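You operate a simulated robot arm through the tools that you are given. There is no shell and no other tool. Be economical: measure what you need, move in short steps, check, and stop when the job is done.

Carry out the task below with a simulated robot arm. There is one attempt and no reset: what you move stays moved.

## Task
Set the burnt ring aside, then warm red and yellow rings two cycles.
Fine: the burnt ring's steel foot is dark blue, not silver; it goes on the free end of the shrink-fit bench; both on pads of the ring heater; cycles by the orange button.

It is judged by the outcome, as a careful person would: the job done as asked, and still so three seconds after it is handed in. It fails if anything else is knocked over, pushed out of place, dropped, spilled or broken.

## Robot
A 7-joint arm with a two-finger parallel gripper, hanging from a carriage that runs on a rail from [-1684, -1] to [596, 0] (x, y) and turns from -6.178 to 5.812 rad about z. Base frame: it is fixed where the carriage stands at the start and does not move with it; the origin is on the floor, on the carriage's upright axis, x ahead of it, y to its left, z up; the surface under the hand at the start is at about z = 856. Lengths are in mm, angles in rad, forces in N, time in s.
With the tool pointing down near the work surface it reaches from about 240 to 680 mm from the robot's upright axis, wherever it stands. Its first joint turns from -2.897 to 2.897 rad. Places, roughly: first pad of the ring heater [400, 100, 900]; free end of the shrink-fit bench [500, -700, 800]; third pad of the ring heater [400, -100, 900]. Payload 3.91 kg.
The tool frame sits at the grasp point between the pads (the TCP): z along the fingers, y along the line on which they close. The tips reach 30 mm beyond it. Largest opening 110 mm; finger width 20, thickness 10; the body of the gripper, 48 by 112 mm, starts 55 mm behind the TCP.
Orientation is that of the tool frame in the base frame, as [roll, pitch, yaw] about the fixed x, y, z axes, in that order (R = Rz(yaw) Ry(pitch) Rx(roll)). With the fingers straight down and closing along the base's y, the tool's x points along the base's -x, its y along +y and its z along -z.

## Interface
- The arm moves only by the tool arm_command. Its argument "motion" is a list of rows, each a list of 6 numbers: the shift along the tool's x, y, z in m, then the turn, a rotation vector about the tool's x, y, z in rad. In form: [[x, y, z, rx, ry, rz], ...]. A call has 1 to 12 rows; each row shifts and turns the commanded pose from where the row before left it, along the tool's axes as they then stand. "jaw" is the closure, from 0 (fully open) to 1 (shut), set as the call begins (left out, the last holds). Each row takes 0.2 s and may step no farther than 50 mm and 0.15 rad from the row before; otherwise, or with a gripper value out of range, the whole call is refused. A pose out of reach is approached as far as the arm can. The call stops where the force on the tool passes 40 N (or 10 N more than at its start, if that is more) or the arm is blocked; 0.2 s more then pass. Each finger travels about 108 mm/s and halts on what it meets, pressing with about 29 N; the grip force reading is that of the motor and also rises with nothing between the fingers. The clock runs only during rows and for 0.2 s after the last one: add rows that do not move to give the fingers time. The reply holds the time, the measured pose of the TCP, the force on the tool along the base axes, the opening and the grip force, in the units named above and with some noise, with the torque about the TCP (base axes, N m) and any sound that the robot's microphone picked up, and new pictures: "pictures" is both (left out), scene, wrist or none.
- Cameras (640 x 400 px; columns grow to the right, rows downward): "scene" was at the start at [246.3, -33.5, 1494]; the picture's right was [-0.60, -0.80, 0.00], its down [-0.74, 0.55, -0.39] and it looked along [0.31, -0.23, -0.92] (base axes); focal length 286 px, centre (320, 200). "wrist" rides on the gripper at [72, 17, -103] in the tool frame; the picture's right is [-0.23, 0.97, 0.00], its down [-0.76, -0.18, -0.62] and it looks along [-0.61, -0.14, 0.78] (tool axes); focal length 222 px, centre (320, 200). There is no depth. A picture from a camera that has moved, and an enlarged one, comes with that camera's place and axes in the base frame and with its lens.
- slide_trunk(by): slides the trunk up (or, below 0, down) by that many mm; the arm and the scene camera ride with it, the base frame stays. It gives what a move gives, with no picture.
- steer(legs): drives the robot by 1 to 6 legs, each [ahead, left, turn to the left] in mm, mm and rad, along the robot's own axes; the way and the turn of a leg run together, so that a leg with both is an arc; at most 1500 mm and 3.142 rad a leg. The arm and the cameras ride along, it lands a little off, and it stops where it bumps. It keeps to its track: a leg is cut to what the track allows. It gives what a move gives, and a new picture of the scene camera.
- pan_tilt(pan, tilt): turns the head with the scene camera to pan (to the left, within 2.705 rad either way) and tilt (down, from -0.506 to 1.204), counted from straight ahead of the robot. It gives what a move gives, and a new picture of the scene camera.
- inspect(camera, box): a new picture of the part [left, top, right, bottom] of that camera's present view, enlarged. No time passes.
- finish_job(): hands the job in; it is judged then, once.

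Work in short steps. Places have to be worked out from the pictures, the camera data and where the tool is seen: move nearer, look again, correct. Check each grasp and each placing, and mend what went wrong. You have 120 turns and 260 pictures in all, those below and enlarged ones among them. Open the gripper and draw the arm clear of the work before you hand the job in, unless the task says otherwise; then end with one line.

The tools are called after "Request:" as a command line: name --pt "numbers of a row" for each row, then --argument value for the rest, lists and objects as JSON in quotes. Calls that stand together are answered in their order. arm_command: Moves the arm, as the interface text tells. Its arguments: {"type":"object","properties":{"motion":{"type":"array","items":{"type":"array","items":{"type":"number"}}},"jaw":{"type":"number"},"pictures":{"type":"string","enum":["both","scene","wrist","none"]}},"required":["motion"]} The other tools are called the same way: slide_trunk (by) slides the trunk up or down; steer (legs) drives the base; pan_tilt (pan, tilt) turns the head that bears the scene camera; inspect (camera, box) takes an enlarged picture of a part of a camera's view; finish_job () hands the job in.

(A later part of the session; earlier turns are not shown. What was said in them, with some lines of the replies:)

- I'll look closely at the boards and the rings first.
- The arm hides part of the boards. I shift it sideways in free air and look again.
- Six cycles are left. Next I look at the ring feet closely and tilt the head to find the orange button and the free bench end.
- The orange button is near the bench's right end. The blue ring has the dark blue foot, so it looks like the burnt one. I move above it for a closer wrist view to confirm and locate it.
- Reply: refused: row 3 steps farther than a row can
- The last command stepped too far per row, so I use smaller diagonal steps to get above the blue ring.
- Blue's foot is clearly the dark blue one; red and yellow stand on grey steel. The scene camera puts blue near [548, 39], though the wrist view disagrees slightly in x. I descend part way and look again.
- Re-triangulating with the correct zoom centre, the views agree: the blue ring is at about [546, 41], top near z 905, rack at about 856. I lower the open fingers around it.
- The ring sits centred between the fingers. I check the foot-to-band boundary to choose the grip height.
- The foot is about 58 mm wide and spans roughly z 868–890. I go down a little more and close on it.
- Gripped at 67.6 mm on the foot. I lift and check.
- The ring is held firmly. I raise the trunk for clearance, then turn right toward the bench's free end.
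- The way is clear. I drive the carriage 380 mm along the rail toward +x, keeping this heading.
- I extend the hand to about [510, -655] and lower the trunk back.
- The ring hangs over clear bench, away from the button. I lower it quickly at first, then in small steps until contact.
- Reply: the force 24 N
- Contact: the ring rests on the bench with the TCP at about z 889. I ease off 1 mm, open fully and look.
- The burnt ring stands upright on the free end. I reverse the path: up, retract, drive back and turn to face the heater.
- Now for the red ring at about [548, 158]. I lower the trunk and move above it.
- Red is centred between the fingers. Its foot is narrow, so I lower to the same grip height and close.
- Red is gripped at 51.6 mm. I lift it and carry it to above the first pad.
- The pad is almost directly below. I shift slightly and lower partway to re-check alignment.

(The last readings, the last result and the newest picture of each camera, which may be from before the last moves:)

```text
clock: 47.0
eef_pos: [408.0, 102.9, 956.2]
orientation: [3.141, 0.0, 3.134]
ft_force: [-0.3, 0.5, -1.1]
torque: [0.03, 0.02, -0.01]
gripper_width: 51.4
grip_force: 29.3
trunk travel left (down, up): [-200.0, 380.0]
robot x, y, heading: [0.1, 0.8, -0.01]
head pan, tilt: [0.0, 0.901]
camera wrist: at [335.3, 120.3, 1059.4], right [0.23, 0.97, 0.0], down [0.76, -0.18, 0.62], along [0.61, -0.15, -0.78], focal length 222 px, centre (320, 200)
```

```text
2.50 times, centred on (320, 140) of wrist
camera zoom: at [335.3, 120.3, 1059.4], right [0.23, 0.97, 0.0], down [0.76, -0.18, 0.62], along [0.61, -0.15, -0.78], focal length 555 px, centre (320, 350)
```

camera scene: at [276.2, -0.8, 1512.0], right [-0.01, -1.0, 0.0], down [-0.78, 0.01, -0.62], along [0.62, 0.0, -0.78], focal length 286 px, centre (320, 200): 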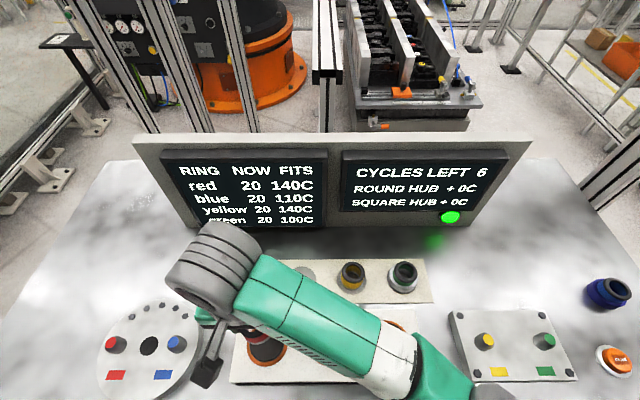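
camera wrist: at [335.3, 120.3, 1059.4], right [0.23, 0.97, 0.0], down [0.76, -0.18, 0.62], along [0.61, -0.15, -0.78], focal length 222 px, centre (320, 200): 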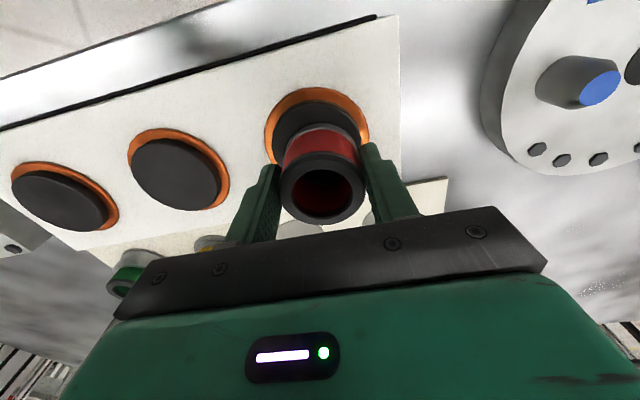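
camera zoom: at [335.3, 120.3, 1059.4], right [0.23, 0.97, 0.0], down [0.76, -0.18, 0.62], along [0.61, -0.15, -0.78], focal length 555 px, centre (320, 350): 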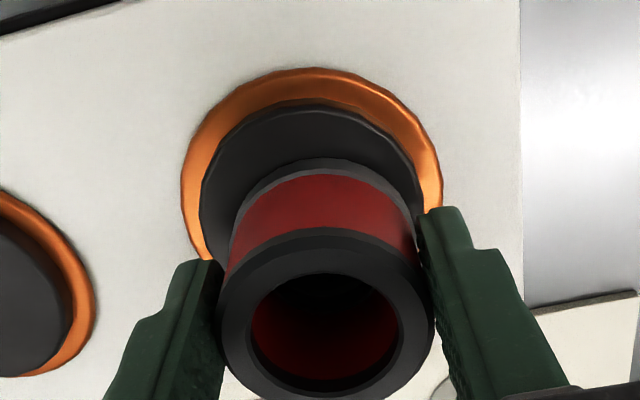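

The ring lines up with the pad within a few mm. I nudge +3 mm in x and lower in small steps until contact.

Request:
arm_command --pt "-0.003 0 0.006 0 0 0" --pt "0 0 0.005 0 0 0" --pt "0 0 0.004 0 0 0" --pt "0 0 0.003 0 0 0" --pt "0 0 0.003 0 0 0" --pt "0 0 0.003 0 0 0" --pt "0 0 0.003 0 0 0" --pt "0 0 0 0 0 0" --pictures "wrist"

```text
clock: 48.4
eef_pos: [411.7, 101.5, 937.0]
orientation: [3.141, 0.004, 3.137]
ft_force: [0.5, 2.0, 16.7]
torque: [-0.36, 0.21, -0.09]
gripper_width: 51.8
grip_force: 28.8
trunk travel left (down, up): [-200.0, 380.0]
robot x, y, heading: [2.0, -0.3, -0.009]
head pan, tilt: [0.0, 0.901]
stopped in row 7: the force on the tool passed its limit at 48 N (the readings are from after the stop); the commanded pose is now the measured one
camera wrist: at [339.4, 120.2, 1039.9], right [0.23, 0.97, 0.0], down [0.76, -0.18, 0.63], along [0.61, -0.14, -0.78], focal length 222 px, centre (320, 200)
```

wrist: 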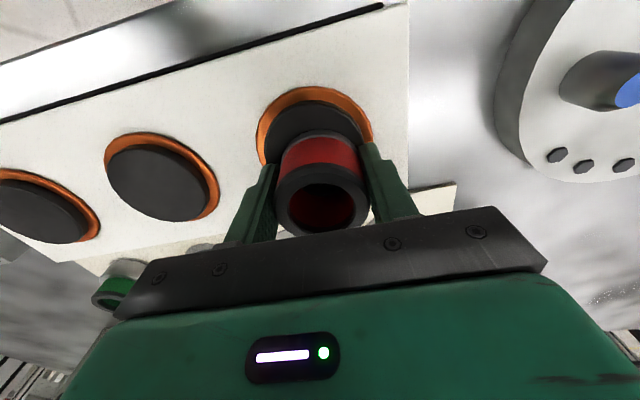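

Request:
inspect --camera "wrist" --box '[220, 60, 420, 220]'

Request:
inspect --camera "scene" --box '[160, 280, 320, 400]'

```text
2.50 times, centred on (320, 140) of wrist
camera zoom: at [339.4, 120.2, 1039.9], right [0.23, 0.97, 0.0], down [0.76, -0.18, 0.63], along [0.61, -0.14, -0.78], focal length 555 px, centre (320, 350)
```

zoom: 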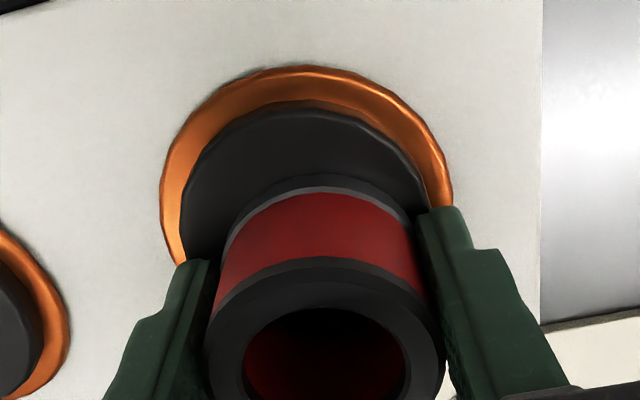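

```text
3.33 times, centred on (240, 340) of scene
camera zoom: at [276.9, -0.3, 1512.1], right [-0.01, -1.0, 0.0], down [-0.78, 0.01, -0.62], along [0.62, 0.0, -0.78], focal length 954 px, centre (587, -267)
```

zoom: 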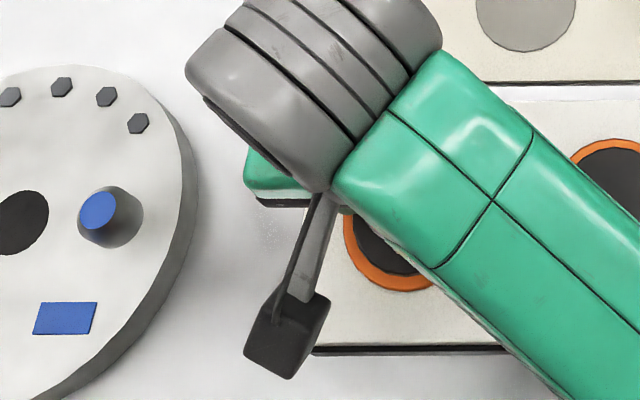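

The ring touches the pad but sits about 9 mm too far in +x and 3 mm in +y. I lift a little, shift and set it down again.

Request:
arm_command --pt "0 0 -0.006 0 0 0" --pt "0.005 -0.002 0 0 0 0" --pt "0.004 -0.001 0 0 0 0" --pt "0 0 0 0 0 0" --pt "0 0 0.002 0 0 0" --pt "0 0 0.002 0 0 0" --pt "0 0 0 0 0 0" --pictures "wrist"

Request:
inspect --camera "wrist" --box '[220, 60, 420, 220]'

```text
clock: 50.0
eef_pos: [401.1, 98.9, 937.3]
orientation: [-3.141, -0.002, 3.134]
ft_force: [-0.1, 0.9, -1.4]
torque: [-0.02, 0.0, 0.0]
gripper_width: 51.7
grip_force: 28.7
trunk travel left (down, up): [-200.0, 380.0]
robot x, y, heading: [4.2, -4.3, -0.009]
head pan, tilt: [0.0, 0.901]
camera wrist: at [329.9, 117.0, 1041.0], right [0.23, 0.97, 0.0], down [0.76, -0.18, 0.62], along [0.61, -0.15, -0.78], focal length 222 px, centre (320, 200)
```

wrist: 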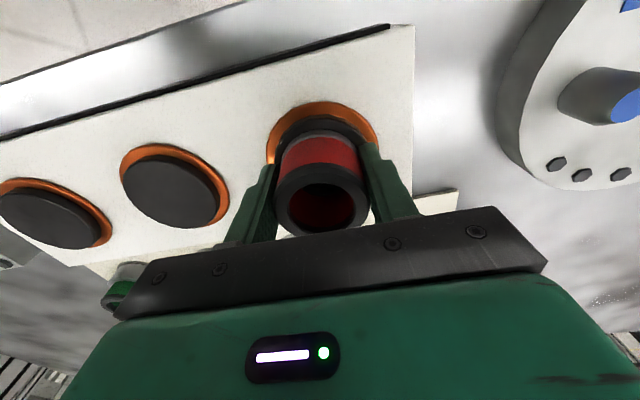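

```text
2.50 times, centred on (320, 140) of wrist
camera zoom: at [329.9, 117.0, 1041.0], right [0.23, 0.97, 0.0], down [0.76, -0.18, 0.62], along [0.61, -0.15, -0.78], focal length 555 px, centre (320, 350)
```

zoom: 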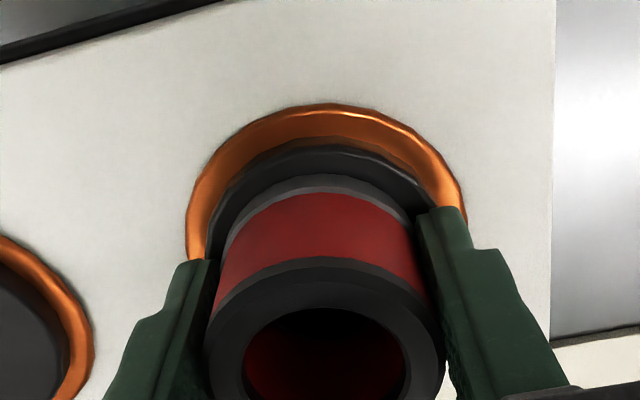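

Now it's centred. I lower to contact and then release.

Request:
arm_command --pt "0 0 0.0015 0 0 0" --pt "0 0 0.0015 0 0 0" --pt "0 0 0.001 0 0 0" --pictures "none"

```text
clock: 50.8
eef_pos: [401.6, 99.4, 937.5]
orientation: [-3.141, 0.003, 3.136]
ft_force: [-4.1, 0.5, 21.0]
torque: [-0.41, 0.47, -0.18]
gripper_width: 51.9
grip_force: 29.2
trunk travel left (down, up): [-200.0, 380.0]
robot x, y, heading: [-0.9, 0.6, -0.006]
head pan, tilt: [0.0, 0.901]
stopped in row 3: the force on the tool passed its limit at 45 N (the readings are from after the stop); the commanded pose is now the measured one
```

Request:
arm_command --pt "0 0 0 0 0 0" --pt "0 0 0 0 0 0" --pt "0 0 0 0 0 0" --jaw 0 --pictures "none"

Request:
arm_command --pt "0 0 -0.02 0 0 0" --pt "0 0 -0.04 0 0 0" --pt "0 0 -0.04 0 0 0" --pt "0 0 0 0 0 0" --pictures "wrist"

Request:
inspect --camera "wrist" --box '[220, 60, 420, 220]'

```text
clock: 51.6
eef_pos: [401.8, 98.2, 936.9]
orientation: [-3.141, 0.004, 3.134]
ft_force: [0.1, 0.5, 0.2]
torque: [-0.03, 0.02, -0.01]
gripper_width: 110.0
grip_force: 0.0
trunk travel left (down, up): [-200.0, 380.0]
robot x, y, heading: [3.0, 1.1, -0.009]
head pan, tilt: [0.0, 0.901]
```

```text
clock: 52.6
eef_pos: [398.0, 98.8, 1037.1]
orientation: [-3.14, 0.003, 3.135]
ft_force: [0.3, -0.2, 0.2]
torque: [-0.01, 0.02, -0.04]
gripper_width: 109.9
grip_force: 0.0
trunk travel left (down, up): [-200.0, 380.0]
robot x, y, heading: [-0.1, -1.7, -0.005]
head pan, tilt: [0.0, 0.901]
camera wrist: at [326.3, 116.1, 1139.0], right [0.23, 0.97, 0.0], down [0.76, -0.18, 0.63], along [0.61, -0.14, -0.78], focal length 222 px, centre (320, 200)
```

wrist: 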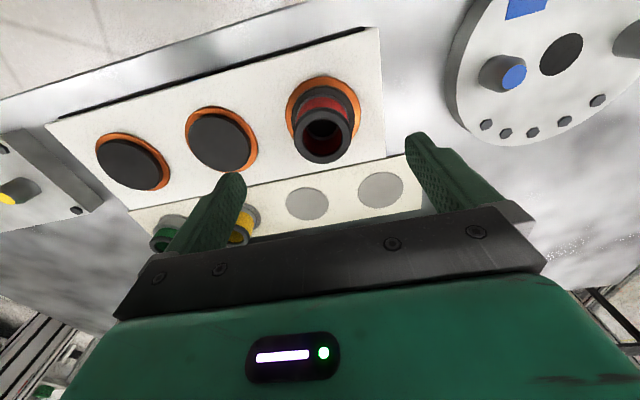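

```text
2.50 times, centred on (320, 140) of wrist
camera zoom: at [326.3, 116.1, 1139.0], right [0.23, 0.97, 0.0], down [0.76, -0.18, 0.63], along [0.61, -0.14, -0.78], focal length 555 px, centre (320, 350)
```

zoom: 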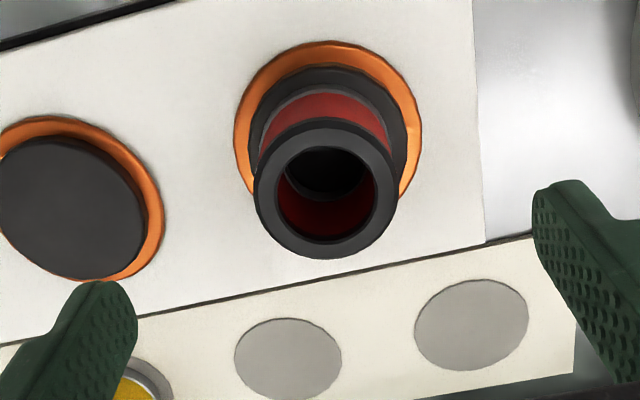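

Red stands centred on the first pad. Next, yellow: I move above [548, -74].

Request:
arm_command --pt "-0.03 -0.035 0 0 0 0" --pt "-0.03 -0.035 0 0 0 0" --pt "-0.03 -0.035 0 0 0 0" --pt "-0.03 -0.035 0 0 0 0" --pt "-0.03 -0.034 0 0 0 0" --pt "0 0 0.04 0 0 0" --pt "0 0 0.025 0 0 0" --pt "0 0 0 0 0 0" --pictures "wrist"

```text
clock: 54.4
eef_pos: [549.7, -74.7, 971.8]
orientation: [-3.141, 0.001, 3.137]
ft_force: [0.3, -0.2, -0.8]
torque: [0.02, 0.01, 0.02]
gripper_width: 110.0
grip_force: 0.0
trunk travel left (down, up): [-200.0, 380.0]
robot x, y, heading: [-1.5, 2.6, -0.008]
head pan, tilt: [0.0, 0.901]
camera wrist: at [477.5, -58.0, 1074.5], right [0.23, 0.97, 0.0], down [0.76, -0.18, 0.63], along [0.61, -0.14, -0.78], focal length 222 px, centre (320, 200)
```

wrist: 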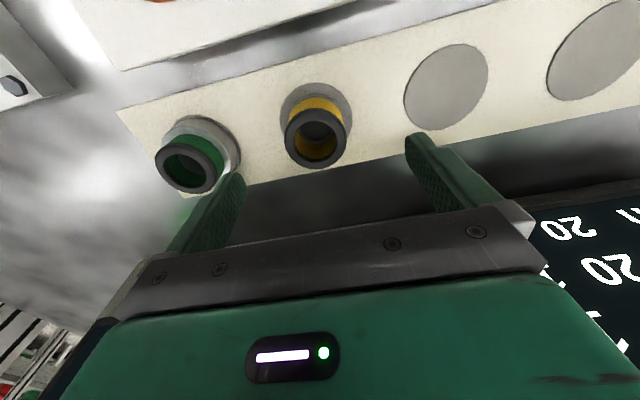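

Yellow is about 3 mm to the right of centre; I correct and descend.

Request:
arm_command --pt "0.002 -0.003 0.03 0 0 0" --pt "0 0 0.025 0 0 0" --pt "0 0 0 0 0 0" --pictures "wrist"

Request:
inspect --camera "wrist" --box '[240, 80, 400, 230]'

```text
clock: 55.2
eef_pos: [546.4, -80.8, 917.4]
orientation: [-3.142, 0.004, 3.135]
ft_force: [-0.5, 0.0, 0.9]
torque: [-0.03, 0.03, 0.02]
gripper_width: 110.1
grip_force: 0.1
trunk travel left (down, up): [-200.0, 380.0]
robot x, y, heading: [1.8, -2.4, -0.006]
head pan, tilt: [0.0, 0.901]
camera wrist: at [474.8, -62.2, 1019.9], right [0.23, 0.97, 0.0], down [0.76, -0.18, 0.62], along [0.61, -0.14, -0.78], focal length 222 px, centre (320, 200)
```

wrist: 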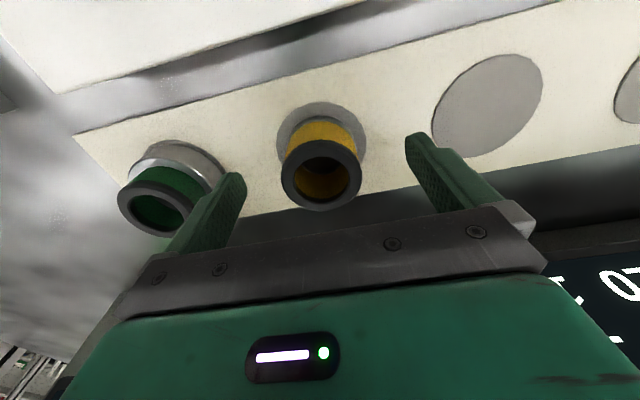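

```text
2.67 times, centred on (320, 155) of wrist
camera zoom: at [474.8, -62.2, 1019.9], right [0.23, 0.97, 0.0], down [0.76, -0.18, 0.62], along [0.61, -0.14, -0.78], focal length 592 px, centre (320, 320)
```

zoom: 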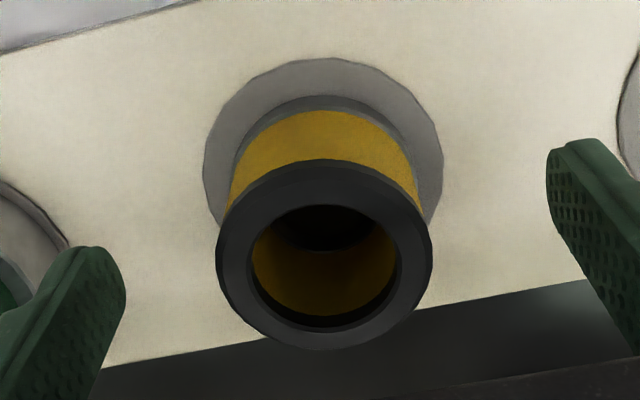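

Request:
arm_command --pt "0 0 0.008 0 0 0" --pt "0 0 0.006 0 0 0" --pt "0 0 0 0 0 0" --pictures "none"

Request:
arm_command --pt "0 0 0 0 0 0" --pt "0 0 0 0 0 0" --pt "0 0 0 0 0 0" --pt "0 0 0 0 0 0" --jaw 1 --pictures "wrist"

```text
clock: 56.0
eef_pos: [547.6, -78.3, 902.7]
orientation: [-3.141, 0.004, 3.136]
ft_force: [-0.5, -0.3, 0.4]
torque: [-0.01, 0.01, -0.02]
gripper_width: 109.9
grip_force: 0.1
trunk travel left (down, up): [-200.0, 380.0]
robot x, y, heading: [5.9, -0.5, -0.003]
head pan, tilt: [0.0, 0.901]
```

```text
clock: 57.0
eef_pos: [547.0, -78.5, 901.5]
orientation: [-3.141, 0.002, 3.137]
ft_force: [0.3, 0.0, 0.2]
torque: [-0.07, 0.02, 0.0]
gripper_width: 51.8
grip_force: 28.8
trunk travel left (down, up): [-200.0, 380.0]
robot x, y, heading: [3.7, 0.4, -0.007]
head pan, tilt: [0.0, 0.901]
camera wrist: at [475.4, -61.5, 1005.4], right [0.23, 0.97, 0.0], down [0.76, -0.18, 0.63], along [0.61, -0.14, -0.78], focal length 222 px, centre (320, 200)
```

wrist: 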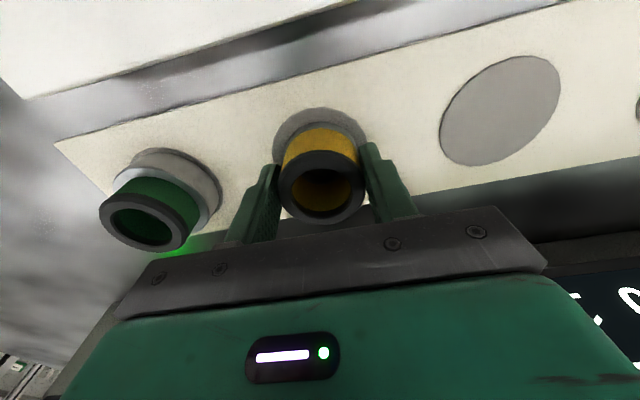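

Yellow is gripped. I lift it and carry it to above the third pad at about [402, -139].

Request:
arm_command --pt "0 0 -0.02 0 0 0" --pt "0 0 -0.03 0 0 0" --pt "0 0 -0.03 0 0 0" --pt "0.036 -0.015 0 0 0 0" --pt "0.036 -0.015 0 0 0 0" --pt "0.036 -0.015 0 0 0 0" --pt "0.036 -0.015 0 0 0 0" --pt "0 0 0.02 0 0 0" --pt "0 0 0 0 0 0" --pictures "both"

Request:
inspect --camera "wrist" --box '[220, 60, 420, 220]'

```text
clock: 59.0
eef_pos: [401.5, -137.6, 961.8]
orientation: [3.14, 0.003, 3.136]
ft_force: [0.5, -0.2, -1.6]
torque: [0.03, 0.02, -0.05]
gripper_width: 51.8
grip_force: 28.6
trunk travel left (down, up): [-200.0, 380.0]
robot x, y, heading: [1.1, -2.6, -0.004]
head pan, tilt: [0.0, 0.901]
camera scene: at [276.1, -0.4, 1512.0], right [-0.01, -1.0, 0.0], down [-0.78, 0.01, -0.62], along [0.62, 0.0, -0.78], focal length 286 px, centre (320, 200)
camera wrist: at [329.0, -120.6, 1063.8], right [0.23, 0.97, 0.0], down [0.76, -0.18, 0.63], along [0.61, -0.14, -0.78], focal length 222 px, centre (320, 200)
```

scene: 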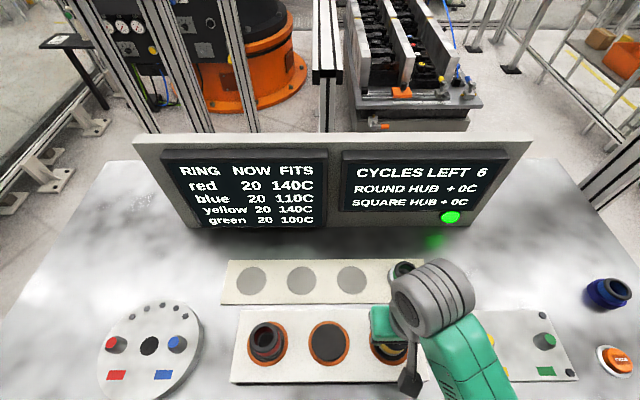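
wrist: 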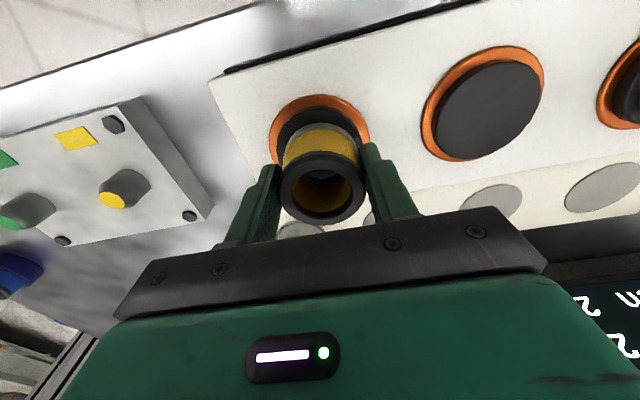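

```text
2.50 times, centred on (320, 140) of wrist
camera zoom: at [329.0, -120.6, 1063.8], right [0.23, 0.97, 0.0], down [0.76, -0.18, 0.63], along [0.61, -0.14, -0.78], focal length 555 px, centre (320, 350)
```

zoom: 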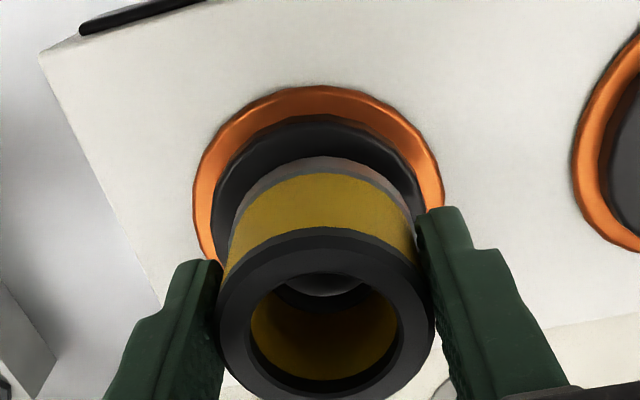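

Alignment is good. I lower to contact.

Request:
arm_command --pt "0 0 0.008 0 0 0" --pt "0 0 0.006 0 0 0" --pt "0 0 0.003 0 0 0" --pt "0 0 0.002 0 0 0" --pt "0 0 0.002 0 0 0" --pt "0 0 0.002 0 0 0" --pt "0 0 0.0015 0 0 0" --pt "0 0 0.0015 0 0 0" --pictures "wrist"

Request:
inspect --camera "wrist" --box '[220, 60, 420, 220]'

```text
clock: 60.8
eef_pos: [404.7, -137.8, 937.2]
orientation: [-3.141, 0.004, 3.136]
ft_force: [-3.3, 4.5, 32.6]
torque: [-0.01, 0.46, -0.18]
gripper_width: 51.8
grip_force: 29.2
trunk travel left (down, up): [-200.0, 380.0]
robot x, y, heading: [0.3, 0.3, -0.006]
head pan, tilt: [0.0, 0.901]
camera wrist: at [332.6, -120.7, 1039.8], right [0.23, 0.97, 0.0], down [0.76, -0.18, 0.63], along [0.61, -0.14, -0.78], focal length 222 px, centre (320, 200)
```

wrist: 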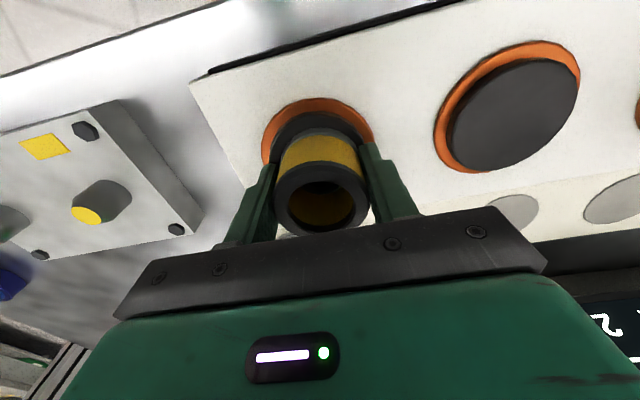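

```text
2.50 times, centred on (320, 140) of wrist
camera zoom: at [332.6, -120.7, 1039.8], right [0.23, 0.97, 0.0], down [0.76, -0.18, 0.63], along [0.61, -0.14, -0.78], focal length 555 px, centre (320, 350)
```

zoom: 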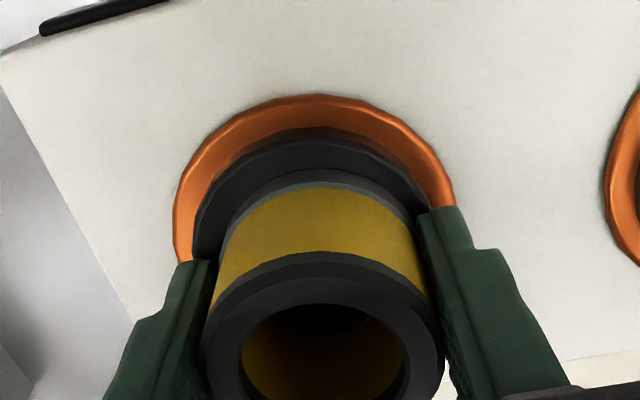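

It's within about 2 mm of centre. I ease off and release.

Request:
arm_command --pt "0 0 -0.001 0 0 0" --pictures "none"

Request:
arm_command --pt "0 0 0 0 0 0" --pt "0 0 0 0 0 0" --pt "0 0 0 0 0 0" --jaw 0 --pictures "none"

Request:
arm_command --pt "0 0 -0.02 0 0 0" --pt "0 0 -0.04 0 0 0" --pt "0 0 -0.04 0 0 0" --pt "0 0 -0.04 0 0 0" --pt "0 0 0 0 0 0" --pictures "both"

```text
clock: 61.2
eef_pos: [405.4, -137.4, 937.2]
orientation: [3.14, 0.004, 3.137]
ft_force: [-1.1, 2.4, 20.1]
torque: [-0.17, 0.21, 0.22]
gripper_width: 51.7
grip_force: 29.6
trunk travel left (down, up): [-200.0, 380.0]
robot x, y, heading: [1.3, 0.3, -0.009]
head pan, tilt: [0.0, 0.901]
```

```text
clock: 61.6
eef_pos: [404.2, -139.3, 937.3]
orientation: [3.14, 0.004, 3.139]
ft_force: [-0.5, -1.0, -0.3]
torque: [0.05, 0.01, 0.01]
gripper_width: 110.0
grip_force: 0.0
trunk travel left (down, up): [-200.0, 380.0]
robot x, y, heading: [0.4, -1.8, -0.004]
head pan, tilt: [0.0, 0.901]
stopped in row 1: the force on the tool passed its limit at 50 N (the readings are from after the stop); the commanded pose is now the measured one
```

```text
clock: 62.8
eef_pos: [404.2, -135.0, 1076.5]
orientation: [3.136, 0.003, -3.14]
ft_force: [-1.1, -0.7, 0.0]
torque: [-0.03, -0.01, -0.01]
gripper_width: 109.9
grip_force: 0.1
trunk travel left (down, up): [-200.0, 380.0]
robot x, y, heading: [2.4, 0.8, -0.003]
head pan, tilt: [0.0, 0.901]
camera scene: at [276.2, -0.5, 1512.0], right [-0.01, -1.0, 0.0], down [-0.78, 0.0, -0.62], along [0.62, 0.0, -0.78], focal length 286 px, centre (320, 200)
camera wrist: at [330.9, -117.5, 1179.2], right [0.23, 0.97, 0.01], down [0.76, -0.18, 0.62], along [0.61, -0.14, -0.78], focal length 222 px, centre (320, 200)
```

scene: 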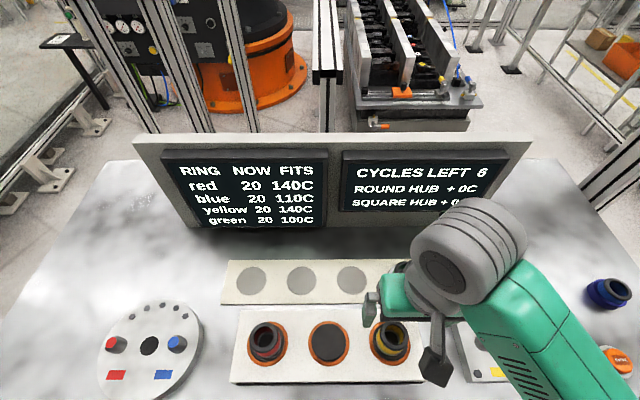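
wrist: 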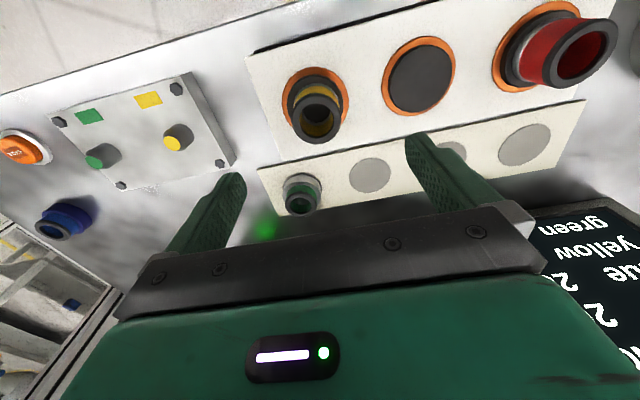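

There was a force spike while releasing. I check the yellow ring and its surroundings.

Request:
inspect --camera "wrist" --box '[50, 40, 430, 240]'

Request:
inspect --camera "scene" --box '[220, 250, 440, 390]'

```text
1.68 times, centred on (240, 140) of wrist
camera zoom: at [330.9, -117.5, 1179.2], right [0.23, 0.97, 0.01], down [0.76, -0.18, 0.62], along [0.61, -0.14, -0.78], focal length 374 px, centre (455, 301)
```

zoom: 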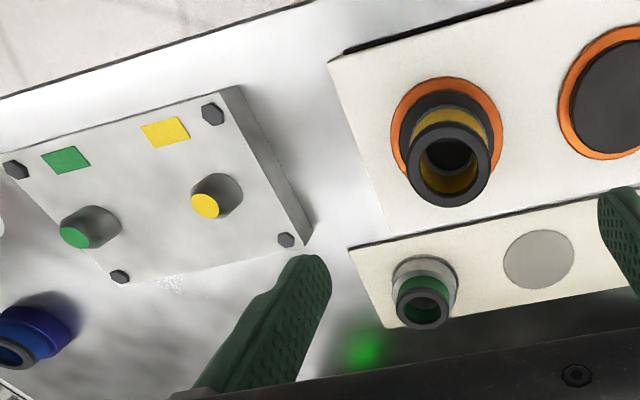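

```text
2.86 times, centred on (330, 320) of scene
camera zoom: at [276.2, -0.5, 1512.0], right [-0.01, -1.0, 0.0], down [-0.78, 0.0, -0.62], along [0.62, 0.0, -0.78], focal length 817 px, centre (291, -143)
```

zoom: 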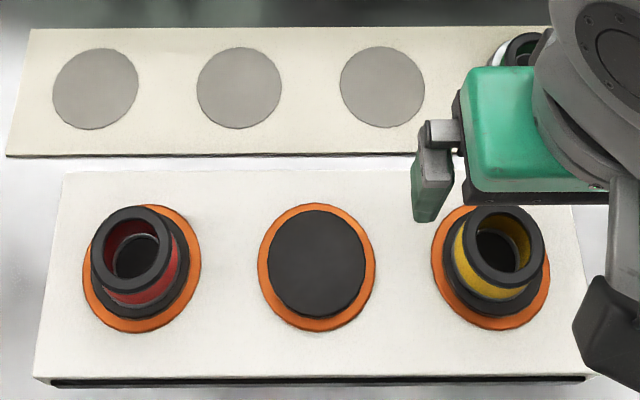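

All rings stand well. Now for the CYCLE button near [378, -600]: I turn right, advance along the rail and close the fingers.

Request:
steer --legs '[[0, 0, -0.886], [95, 116, 0]]'

Request:
arm_command --pt "0 0 0 0 0 0" --pt "0 0 0 0 0 0" --pt "0 0 0 0 0 0" --jaw 1 --pictures "wrist"

```text
clock: 66.4
eef_pos: [302.6, -396.2, 1077.6]
orientation: [3.135, 0.003, 2.254]
ft_force: [0.4, 0.6, 0.8]
torque: [0.0, 0.02, -0.01]
gripper_width: 110.0
grip_force: 0.0
trunk travel left (down, up): [-200.0, 380.0]
robot x, y, heading: [156.7, 1.0, -0.895]
head pan, tilt: [0.0, 0.901]
camera scene: at [324.2, -213.3, 1512.0], right [-0.78, -0.63, 0.0], down [-0.49, 0.61, -0.62], along [0.39, -0.48, -0.78], focal length 286 px, centre (320, 200)
```

scene: 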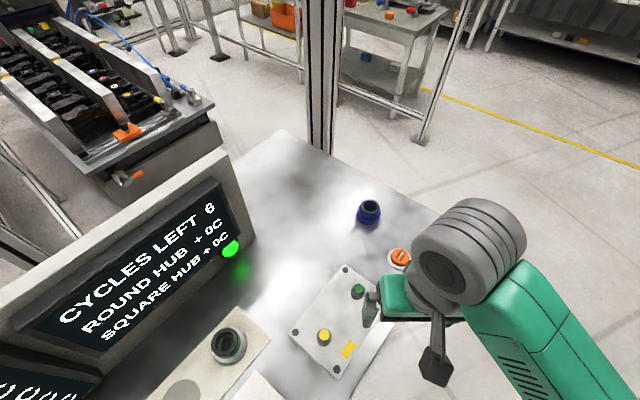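

```text
clock: 67.2
eef_pos: [301.5, -396.5, 1076.3]
orientation: [3.135, 0.003, 2.256]
ft_force: [-0.1, 0.3, 0.2]
torque: [-0.01, -0.02, 0.03]
gripper_width: 0.0
grip_force: 28.9
trunk travel left (down, up): [-200.0, 380.0]
robot x, y, heading: [153.1, -0.4, -0.895]
head pan, tilt: [0.0, 0.901]
camera wrist: at [269.0, -329.6, 1178.8], right [0.9, 0.44, 0.01], down [0.34, -0.7, 0.62], along [0.28, -0.56, -0.78], focal length 222 px, centre (320, 200)
```

wrist: 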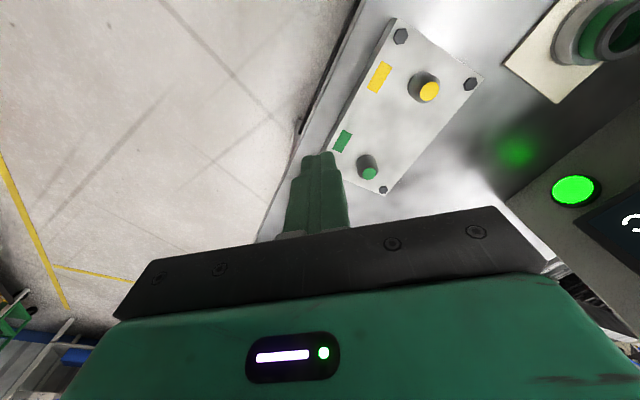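

I move over to above the button.

Request:
arm_command --pt "-0.034 -0.0112 0 0 0 0" --pt "-0.034 -0.0112 0 0 0 0" --pt "-0.034 -0.0112 0 0 0 0" --pt "-0.034 -0.0112 0 0 0 0" --pt "-0.034 -0.0112 0.02 0 0 0" --pt "-0.033 -0.0112 0.03 0 0 0" --pt "0 0 0.03 0 0 0" --pt "0 0 0 0 0 0" --pictures "both"

```text
clock: 69.0
eef_pos: [377.8, -596.3, 994.8]
orientation: [3.136, 0.004, 2.254]
ft_force: [0.1, -0.9, -0.1]
torque: [0.0, 0.0, 0.0]
gripper_width: 0.1
grip_force: 28.7
trunk travel left (down, up): [-200.0, 380.0]
robot x, y, heading: [151.7, 2.3, -0.894]
head pan, tilt: [0.0, 0.901]
camera scene: at [324.2, -213.2, 1512.0], right [-0.78, -0.63, 0.0], down [-0.49, 0.61, -0.62], along [0.39, -0.48, -0.78], focal length 286 px, centre (320, 200)
camera wrist: at [345.4, -529.4, 1099.2], right [0.9, 0.44, 0.01], down [0.34, -0.7, 0.62], along [0.28, -0.56, -0.78], focal length 222 px, centre (320, 200)
```

scene: 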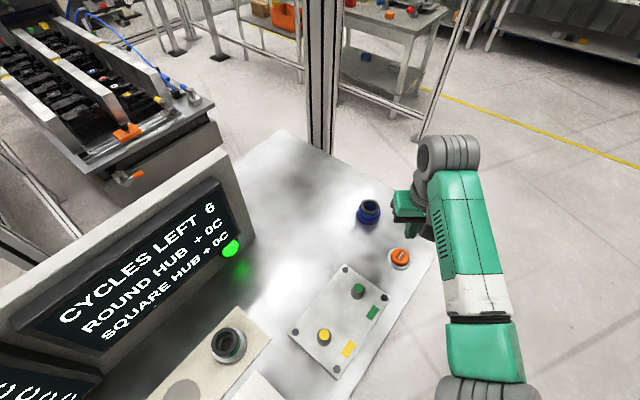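
wrist: 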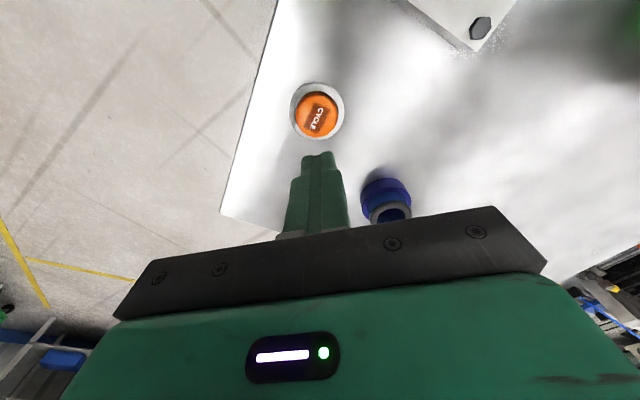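

The button is centred below, needing a 3–4 mm correction. I descend near to its cap.

Request:
arm_command --pt "-0.0027 -0.0022 0.03 0 0 0" --pt "0 0 0.03 0 0 0" --pt "0 0 0.02 0 0 0" --pt "0 0 0 0 0 0" --pictures "wrist"

```text
clock: 70.0
eef_pos: [380.1, -598.6, 915.1]
orientation: [3.138, 0.003, 2.254]
ft_force: [0.4, -0.3, -0.2]
torque: [-0.01, -0.03, 0.02]
gripper_width: 0.0
grip_force: 29.0
trunk travel left (down, up): [-200.0, 380.0]
robot x, y, heading: [153.8, -1.9, -0.892]
head pan, tilt: [0.0, 0.901]
camera wrist: at [347.3, -532.9, 1018.1], right [0.9, 0.44, 0.0], down [0.34, -0.7, 0.62], along [0.28, -0.56, -0.78], focal length 222 px, centre (320, 200)
```

wrist: 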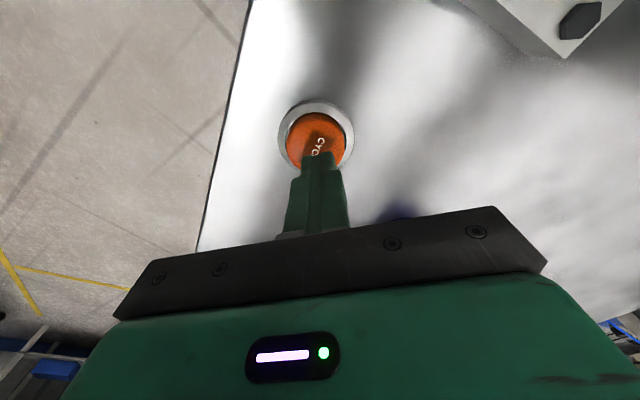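

Request:
arm_command --pt "0 0 0.006 0 0 0" --pt "0 0 0.006 0 0 0" --pt "0 0 0.004 0 0 0" --pt "0 0 0.003 0 0 0" --pt "0 0 0.003 0 0 0" --pt "0 0 0.003 0 0 0" --pt "0 0 0.003 0 0 0" --pictures "scene"

```text
clock: 71.6
eef_pos: [380.5, -601.3, 893.7]
orientation: [3.138, 0.007, 2.255]
ft_force: [-4.5, 8.6, 22.5]
torque: [0.32, 0.14, -0.04]
gripper_width: 0.0
grip_force: 28.7
trunk travel left (down, up): [-200.0, 380.0]
robot x, y, heading: [153.0, 2.2, -0.893]
head pan, tilt: [0.0, 0.901]
heard: click
stopped in row 7: the force on the tool passed its limit at 43 N (the readings are from after the stop); the commanded pose is now the measured one
camera scene: at [324.0, -213.3, 1512.1], right [-0.78, -0.63, 0.0], down [-0.49, 0.61, -0.62], along [0.39, -0.48, -0.78], focal length 286 px, centre (320, 200)
```

scene: 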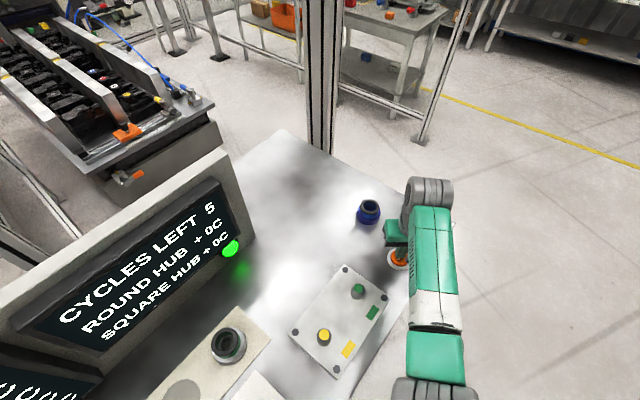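

A click, and the board now shows 5 cycles left. I release the button and turn the head to read the ring temperatures.

Request:
arm_command --pt "0 0 -0.01 0 0 0" --pt "0 0 -0.01 0 0 0" --pt "0 0 0 0 0 0" --pictures "none"

Request:
pan_tilt --pan 0.75 --tilt 0.8

```text
clock: 72.4
eef_pos: [379.1, -602.5, 911.0]
orientation: [3.139, 0.005, 2.254]
ft_force: [0.3, 0.1, 0.7]
torque: [-0.01, 0.04, -0.01]
gripper_width: 0.0
grip_force: 28.3
trunk travel left (down, up): [-200.0, 380.0]
robot x, y, heading: [153.2, 0.3, -0.895]
head pan, tilt: [0.0, 0.901]
```

```text
clock: 73.5
eef_pos: [380.3, -601.7, 912.0]
orientation: [3.137, 0.006, 2.255]
ft_force: [0.3, 0.2, -0.5]
torque: [-0.01, 0.0, 0.01]
gripper_width: 0.0
grip_force: 28.8
trunk travel left (down, up): [-200.0, 380.0]
robot x, y, heading: [153.4, -0.8, -0.895]
head pan, tilt: [0.75, 0.799]
camera scene: at [356.6, -166.1, 1519.9], right [-0.14, -0.99, 0.0], down [-0.71, 0.1, -0.7], along [0.69, -0.1, -0.72], focal length 286 px, centre (320, 200)
```

scene: 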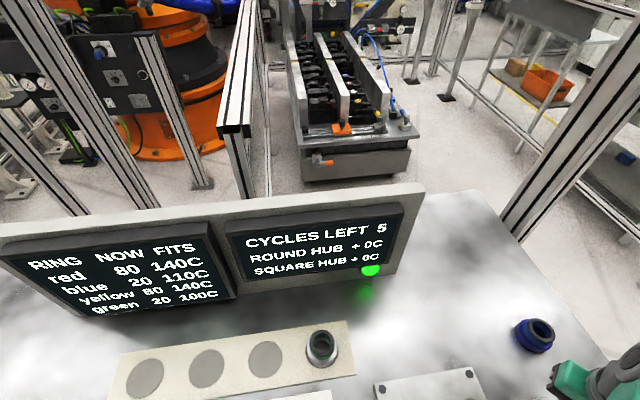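

Red and yellow are both at 80 °C, so the second cycle should bring them to 140. I press once more, carefully.

Request:
arm_command --pt "0 0 0.005 0 0 0" --pt "0 0 0.005 0 0 0" --pt "0 0 0.003 0 0 0" --pt "0 0 0.003 0 0 0" --pt "0 0 0.003 0 0 0" --pt "0 0 0.003 0 0 0" --pictures "scene"

```text
clock: 75.0
eef_pos: [379.9, -601.8, 894.6]
orientation: [3.139, 0.011, 2.256]
ft_force: [-3.0, 9.5, 23.2]
torque: [0.38, 0.2, 0.03]
gripper_width: 0.0
grip_force: 29.1
trunk travel left (down, up): [-200.0, 380.0]
robot x, y, heading: [152.6, 2.1, -0.892]
head pan, tilt: [0.75, 0.799]
heard: click
stopped in row 6: the force on the tool passed its limit at 41 N (the readings are from after the stop); the commanded pose is now the measured one
camera scene: at [356.5, -166.0, 1520.0], right [-0.14, -0.99, 0.0], down [-0.71, 0.1, -0.7], along [0.69, -0.1, -0.72], focal length 286 px, centre (320, 200)
```

scene: 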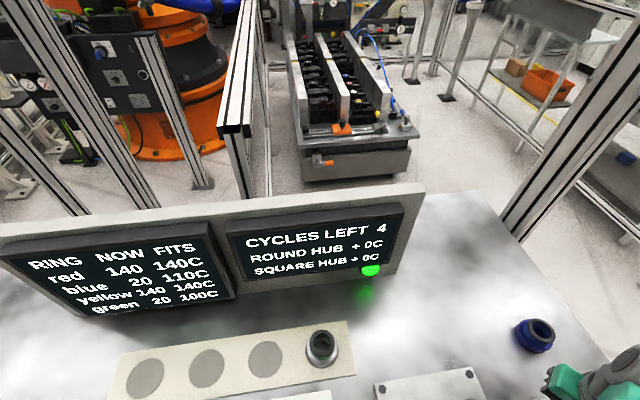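

Both rings read 140 °C with 4 cycles left. I raise straight up, retract, open the gripper and check the scene.

Request:
arm_command --pt "0 0 -0.02 0 0 0" --pt "0 0 -0.045 0 0 0" --pt "0 0 -0.045 0 0 0" --pt "0 0 -0.045 0 0 0" --pt "0 0 -0.045 0 0 0" --pt "0.034 0.0112 0 0 0 0" --pt "0.034 0.0112 0 0 0 0" --pt "0.034 0.0112 0 0 0 0" --pictures "none"

Request:
arm_command --pt "0 0 0 0 0 0" --pt "0 0 0 0 0 0" --pt "0 0 0 0 0 0" --jaw 0 --pictures "wrist"

Request:
pan_tilt --pan 0.9 --tilt 1.15

```text
clock: 76.8
eef_pos: [341.4, -502.1, 1091.6]
orientation: [3.139, 0.008, 2.256]
ft_force: [-0.1, -0.5, 0.0]
torque: [0.01, 0.02, 0.04]
gripper_width: 0.0
grip_force: 28.9
trunk travel left (down, up): [-200.0, 380.0]
robot x, y, heading: [150.4, 0.2, -0.894]
head pan, tilt: [0.75, 0.799]
```

```text
clock: 77.6
eef_pos: [341.2, -502.3, 1091.4]
orientation: [3.137, 0.007, 2.254]
ft_force: [0.5, 0.5, -0.4]
torque: [-0.01, 0.02, 0.02]
gripper_width: 110.1
grip_force: 0.0
trunk travel left (down, up): [-200.0, 380.0]
robot x, y, heading: [153.3, 3.8, -0.896]
head pan, tilt: [0.75, 0.799]
camera wrist: at [306.6, -434.4, 1194.5], right [0.9, 0.44, 0.01], down [0.34, -0.7, 0.63], along [0.28, -0.56, -0.78], focal length 222 px, centre (320, 200)
```

wrist: 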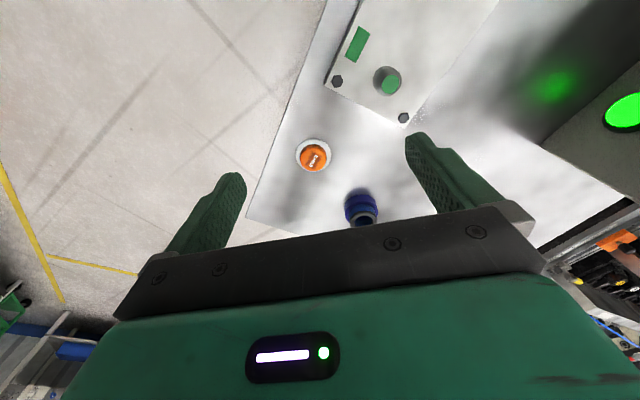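

```text
clock: 78.4
eef_pos: [340.3, -501.4, 1092.8]
orientation: [3.14, 0.006, 2.256]
ft_force: [-0.9, -0.1, 0.0]
torque: [0.0, 0.01, 0.0]
gripper_width: 110.1
grip_force: 0.0
trunk travel left (down, up): [-200.0, 380.0]
robot x, y, heading: [151.0, 1.7, -0.897]
head pan, tilt: [0.901, 1.15]
camera scene: at [336.3, -154.1, 1495.1], right [0.01, -1.0, 0.0], down [-0.91, -0.01, -0.41], along [0.41, 0.0, -0.91], focal length 286 px, centre (320, 200)
```

scene: 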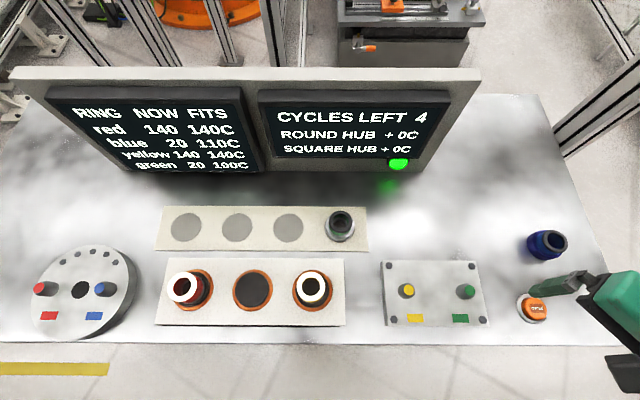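

Everything is in place: red and yellow are on their pads at 140 °C, blue is on the free end, and green is untouched. The arm is clear, so I hand the job in.

Request:
finish_job

```text
The job is handed in.
```

The burnt ring (blue, with the dark blue foot) stands on the free end of the bench, and the red and yellow rings are on the first and third heater pads, warmed two cycles to 140 °C.
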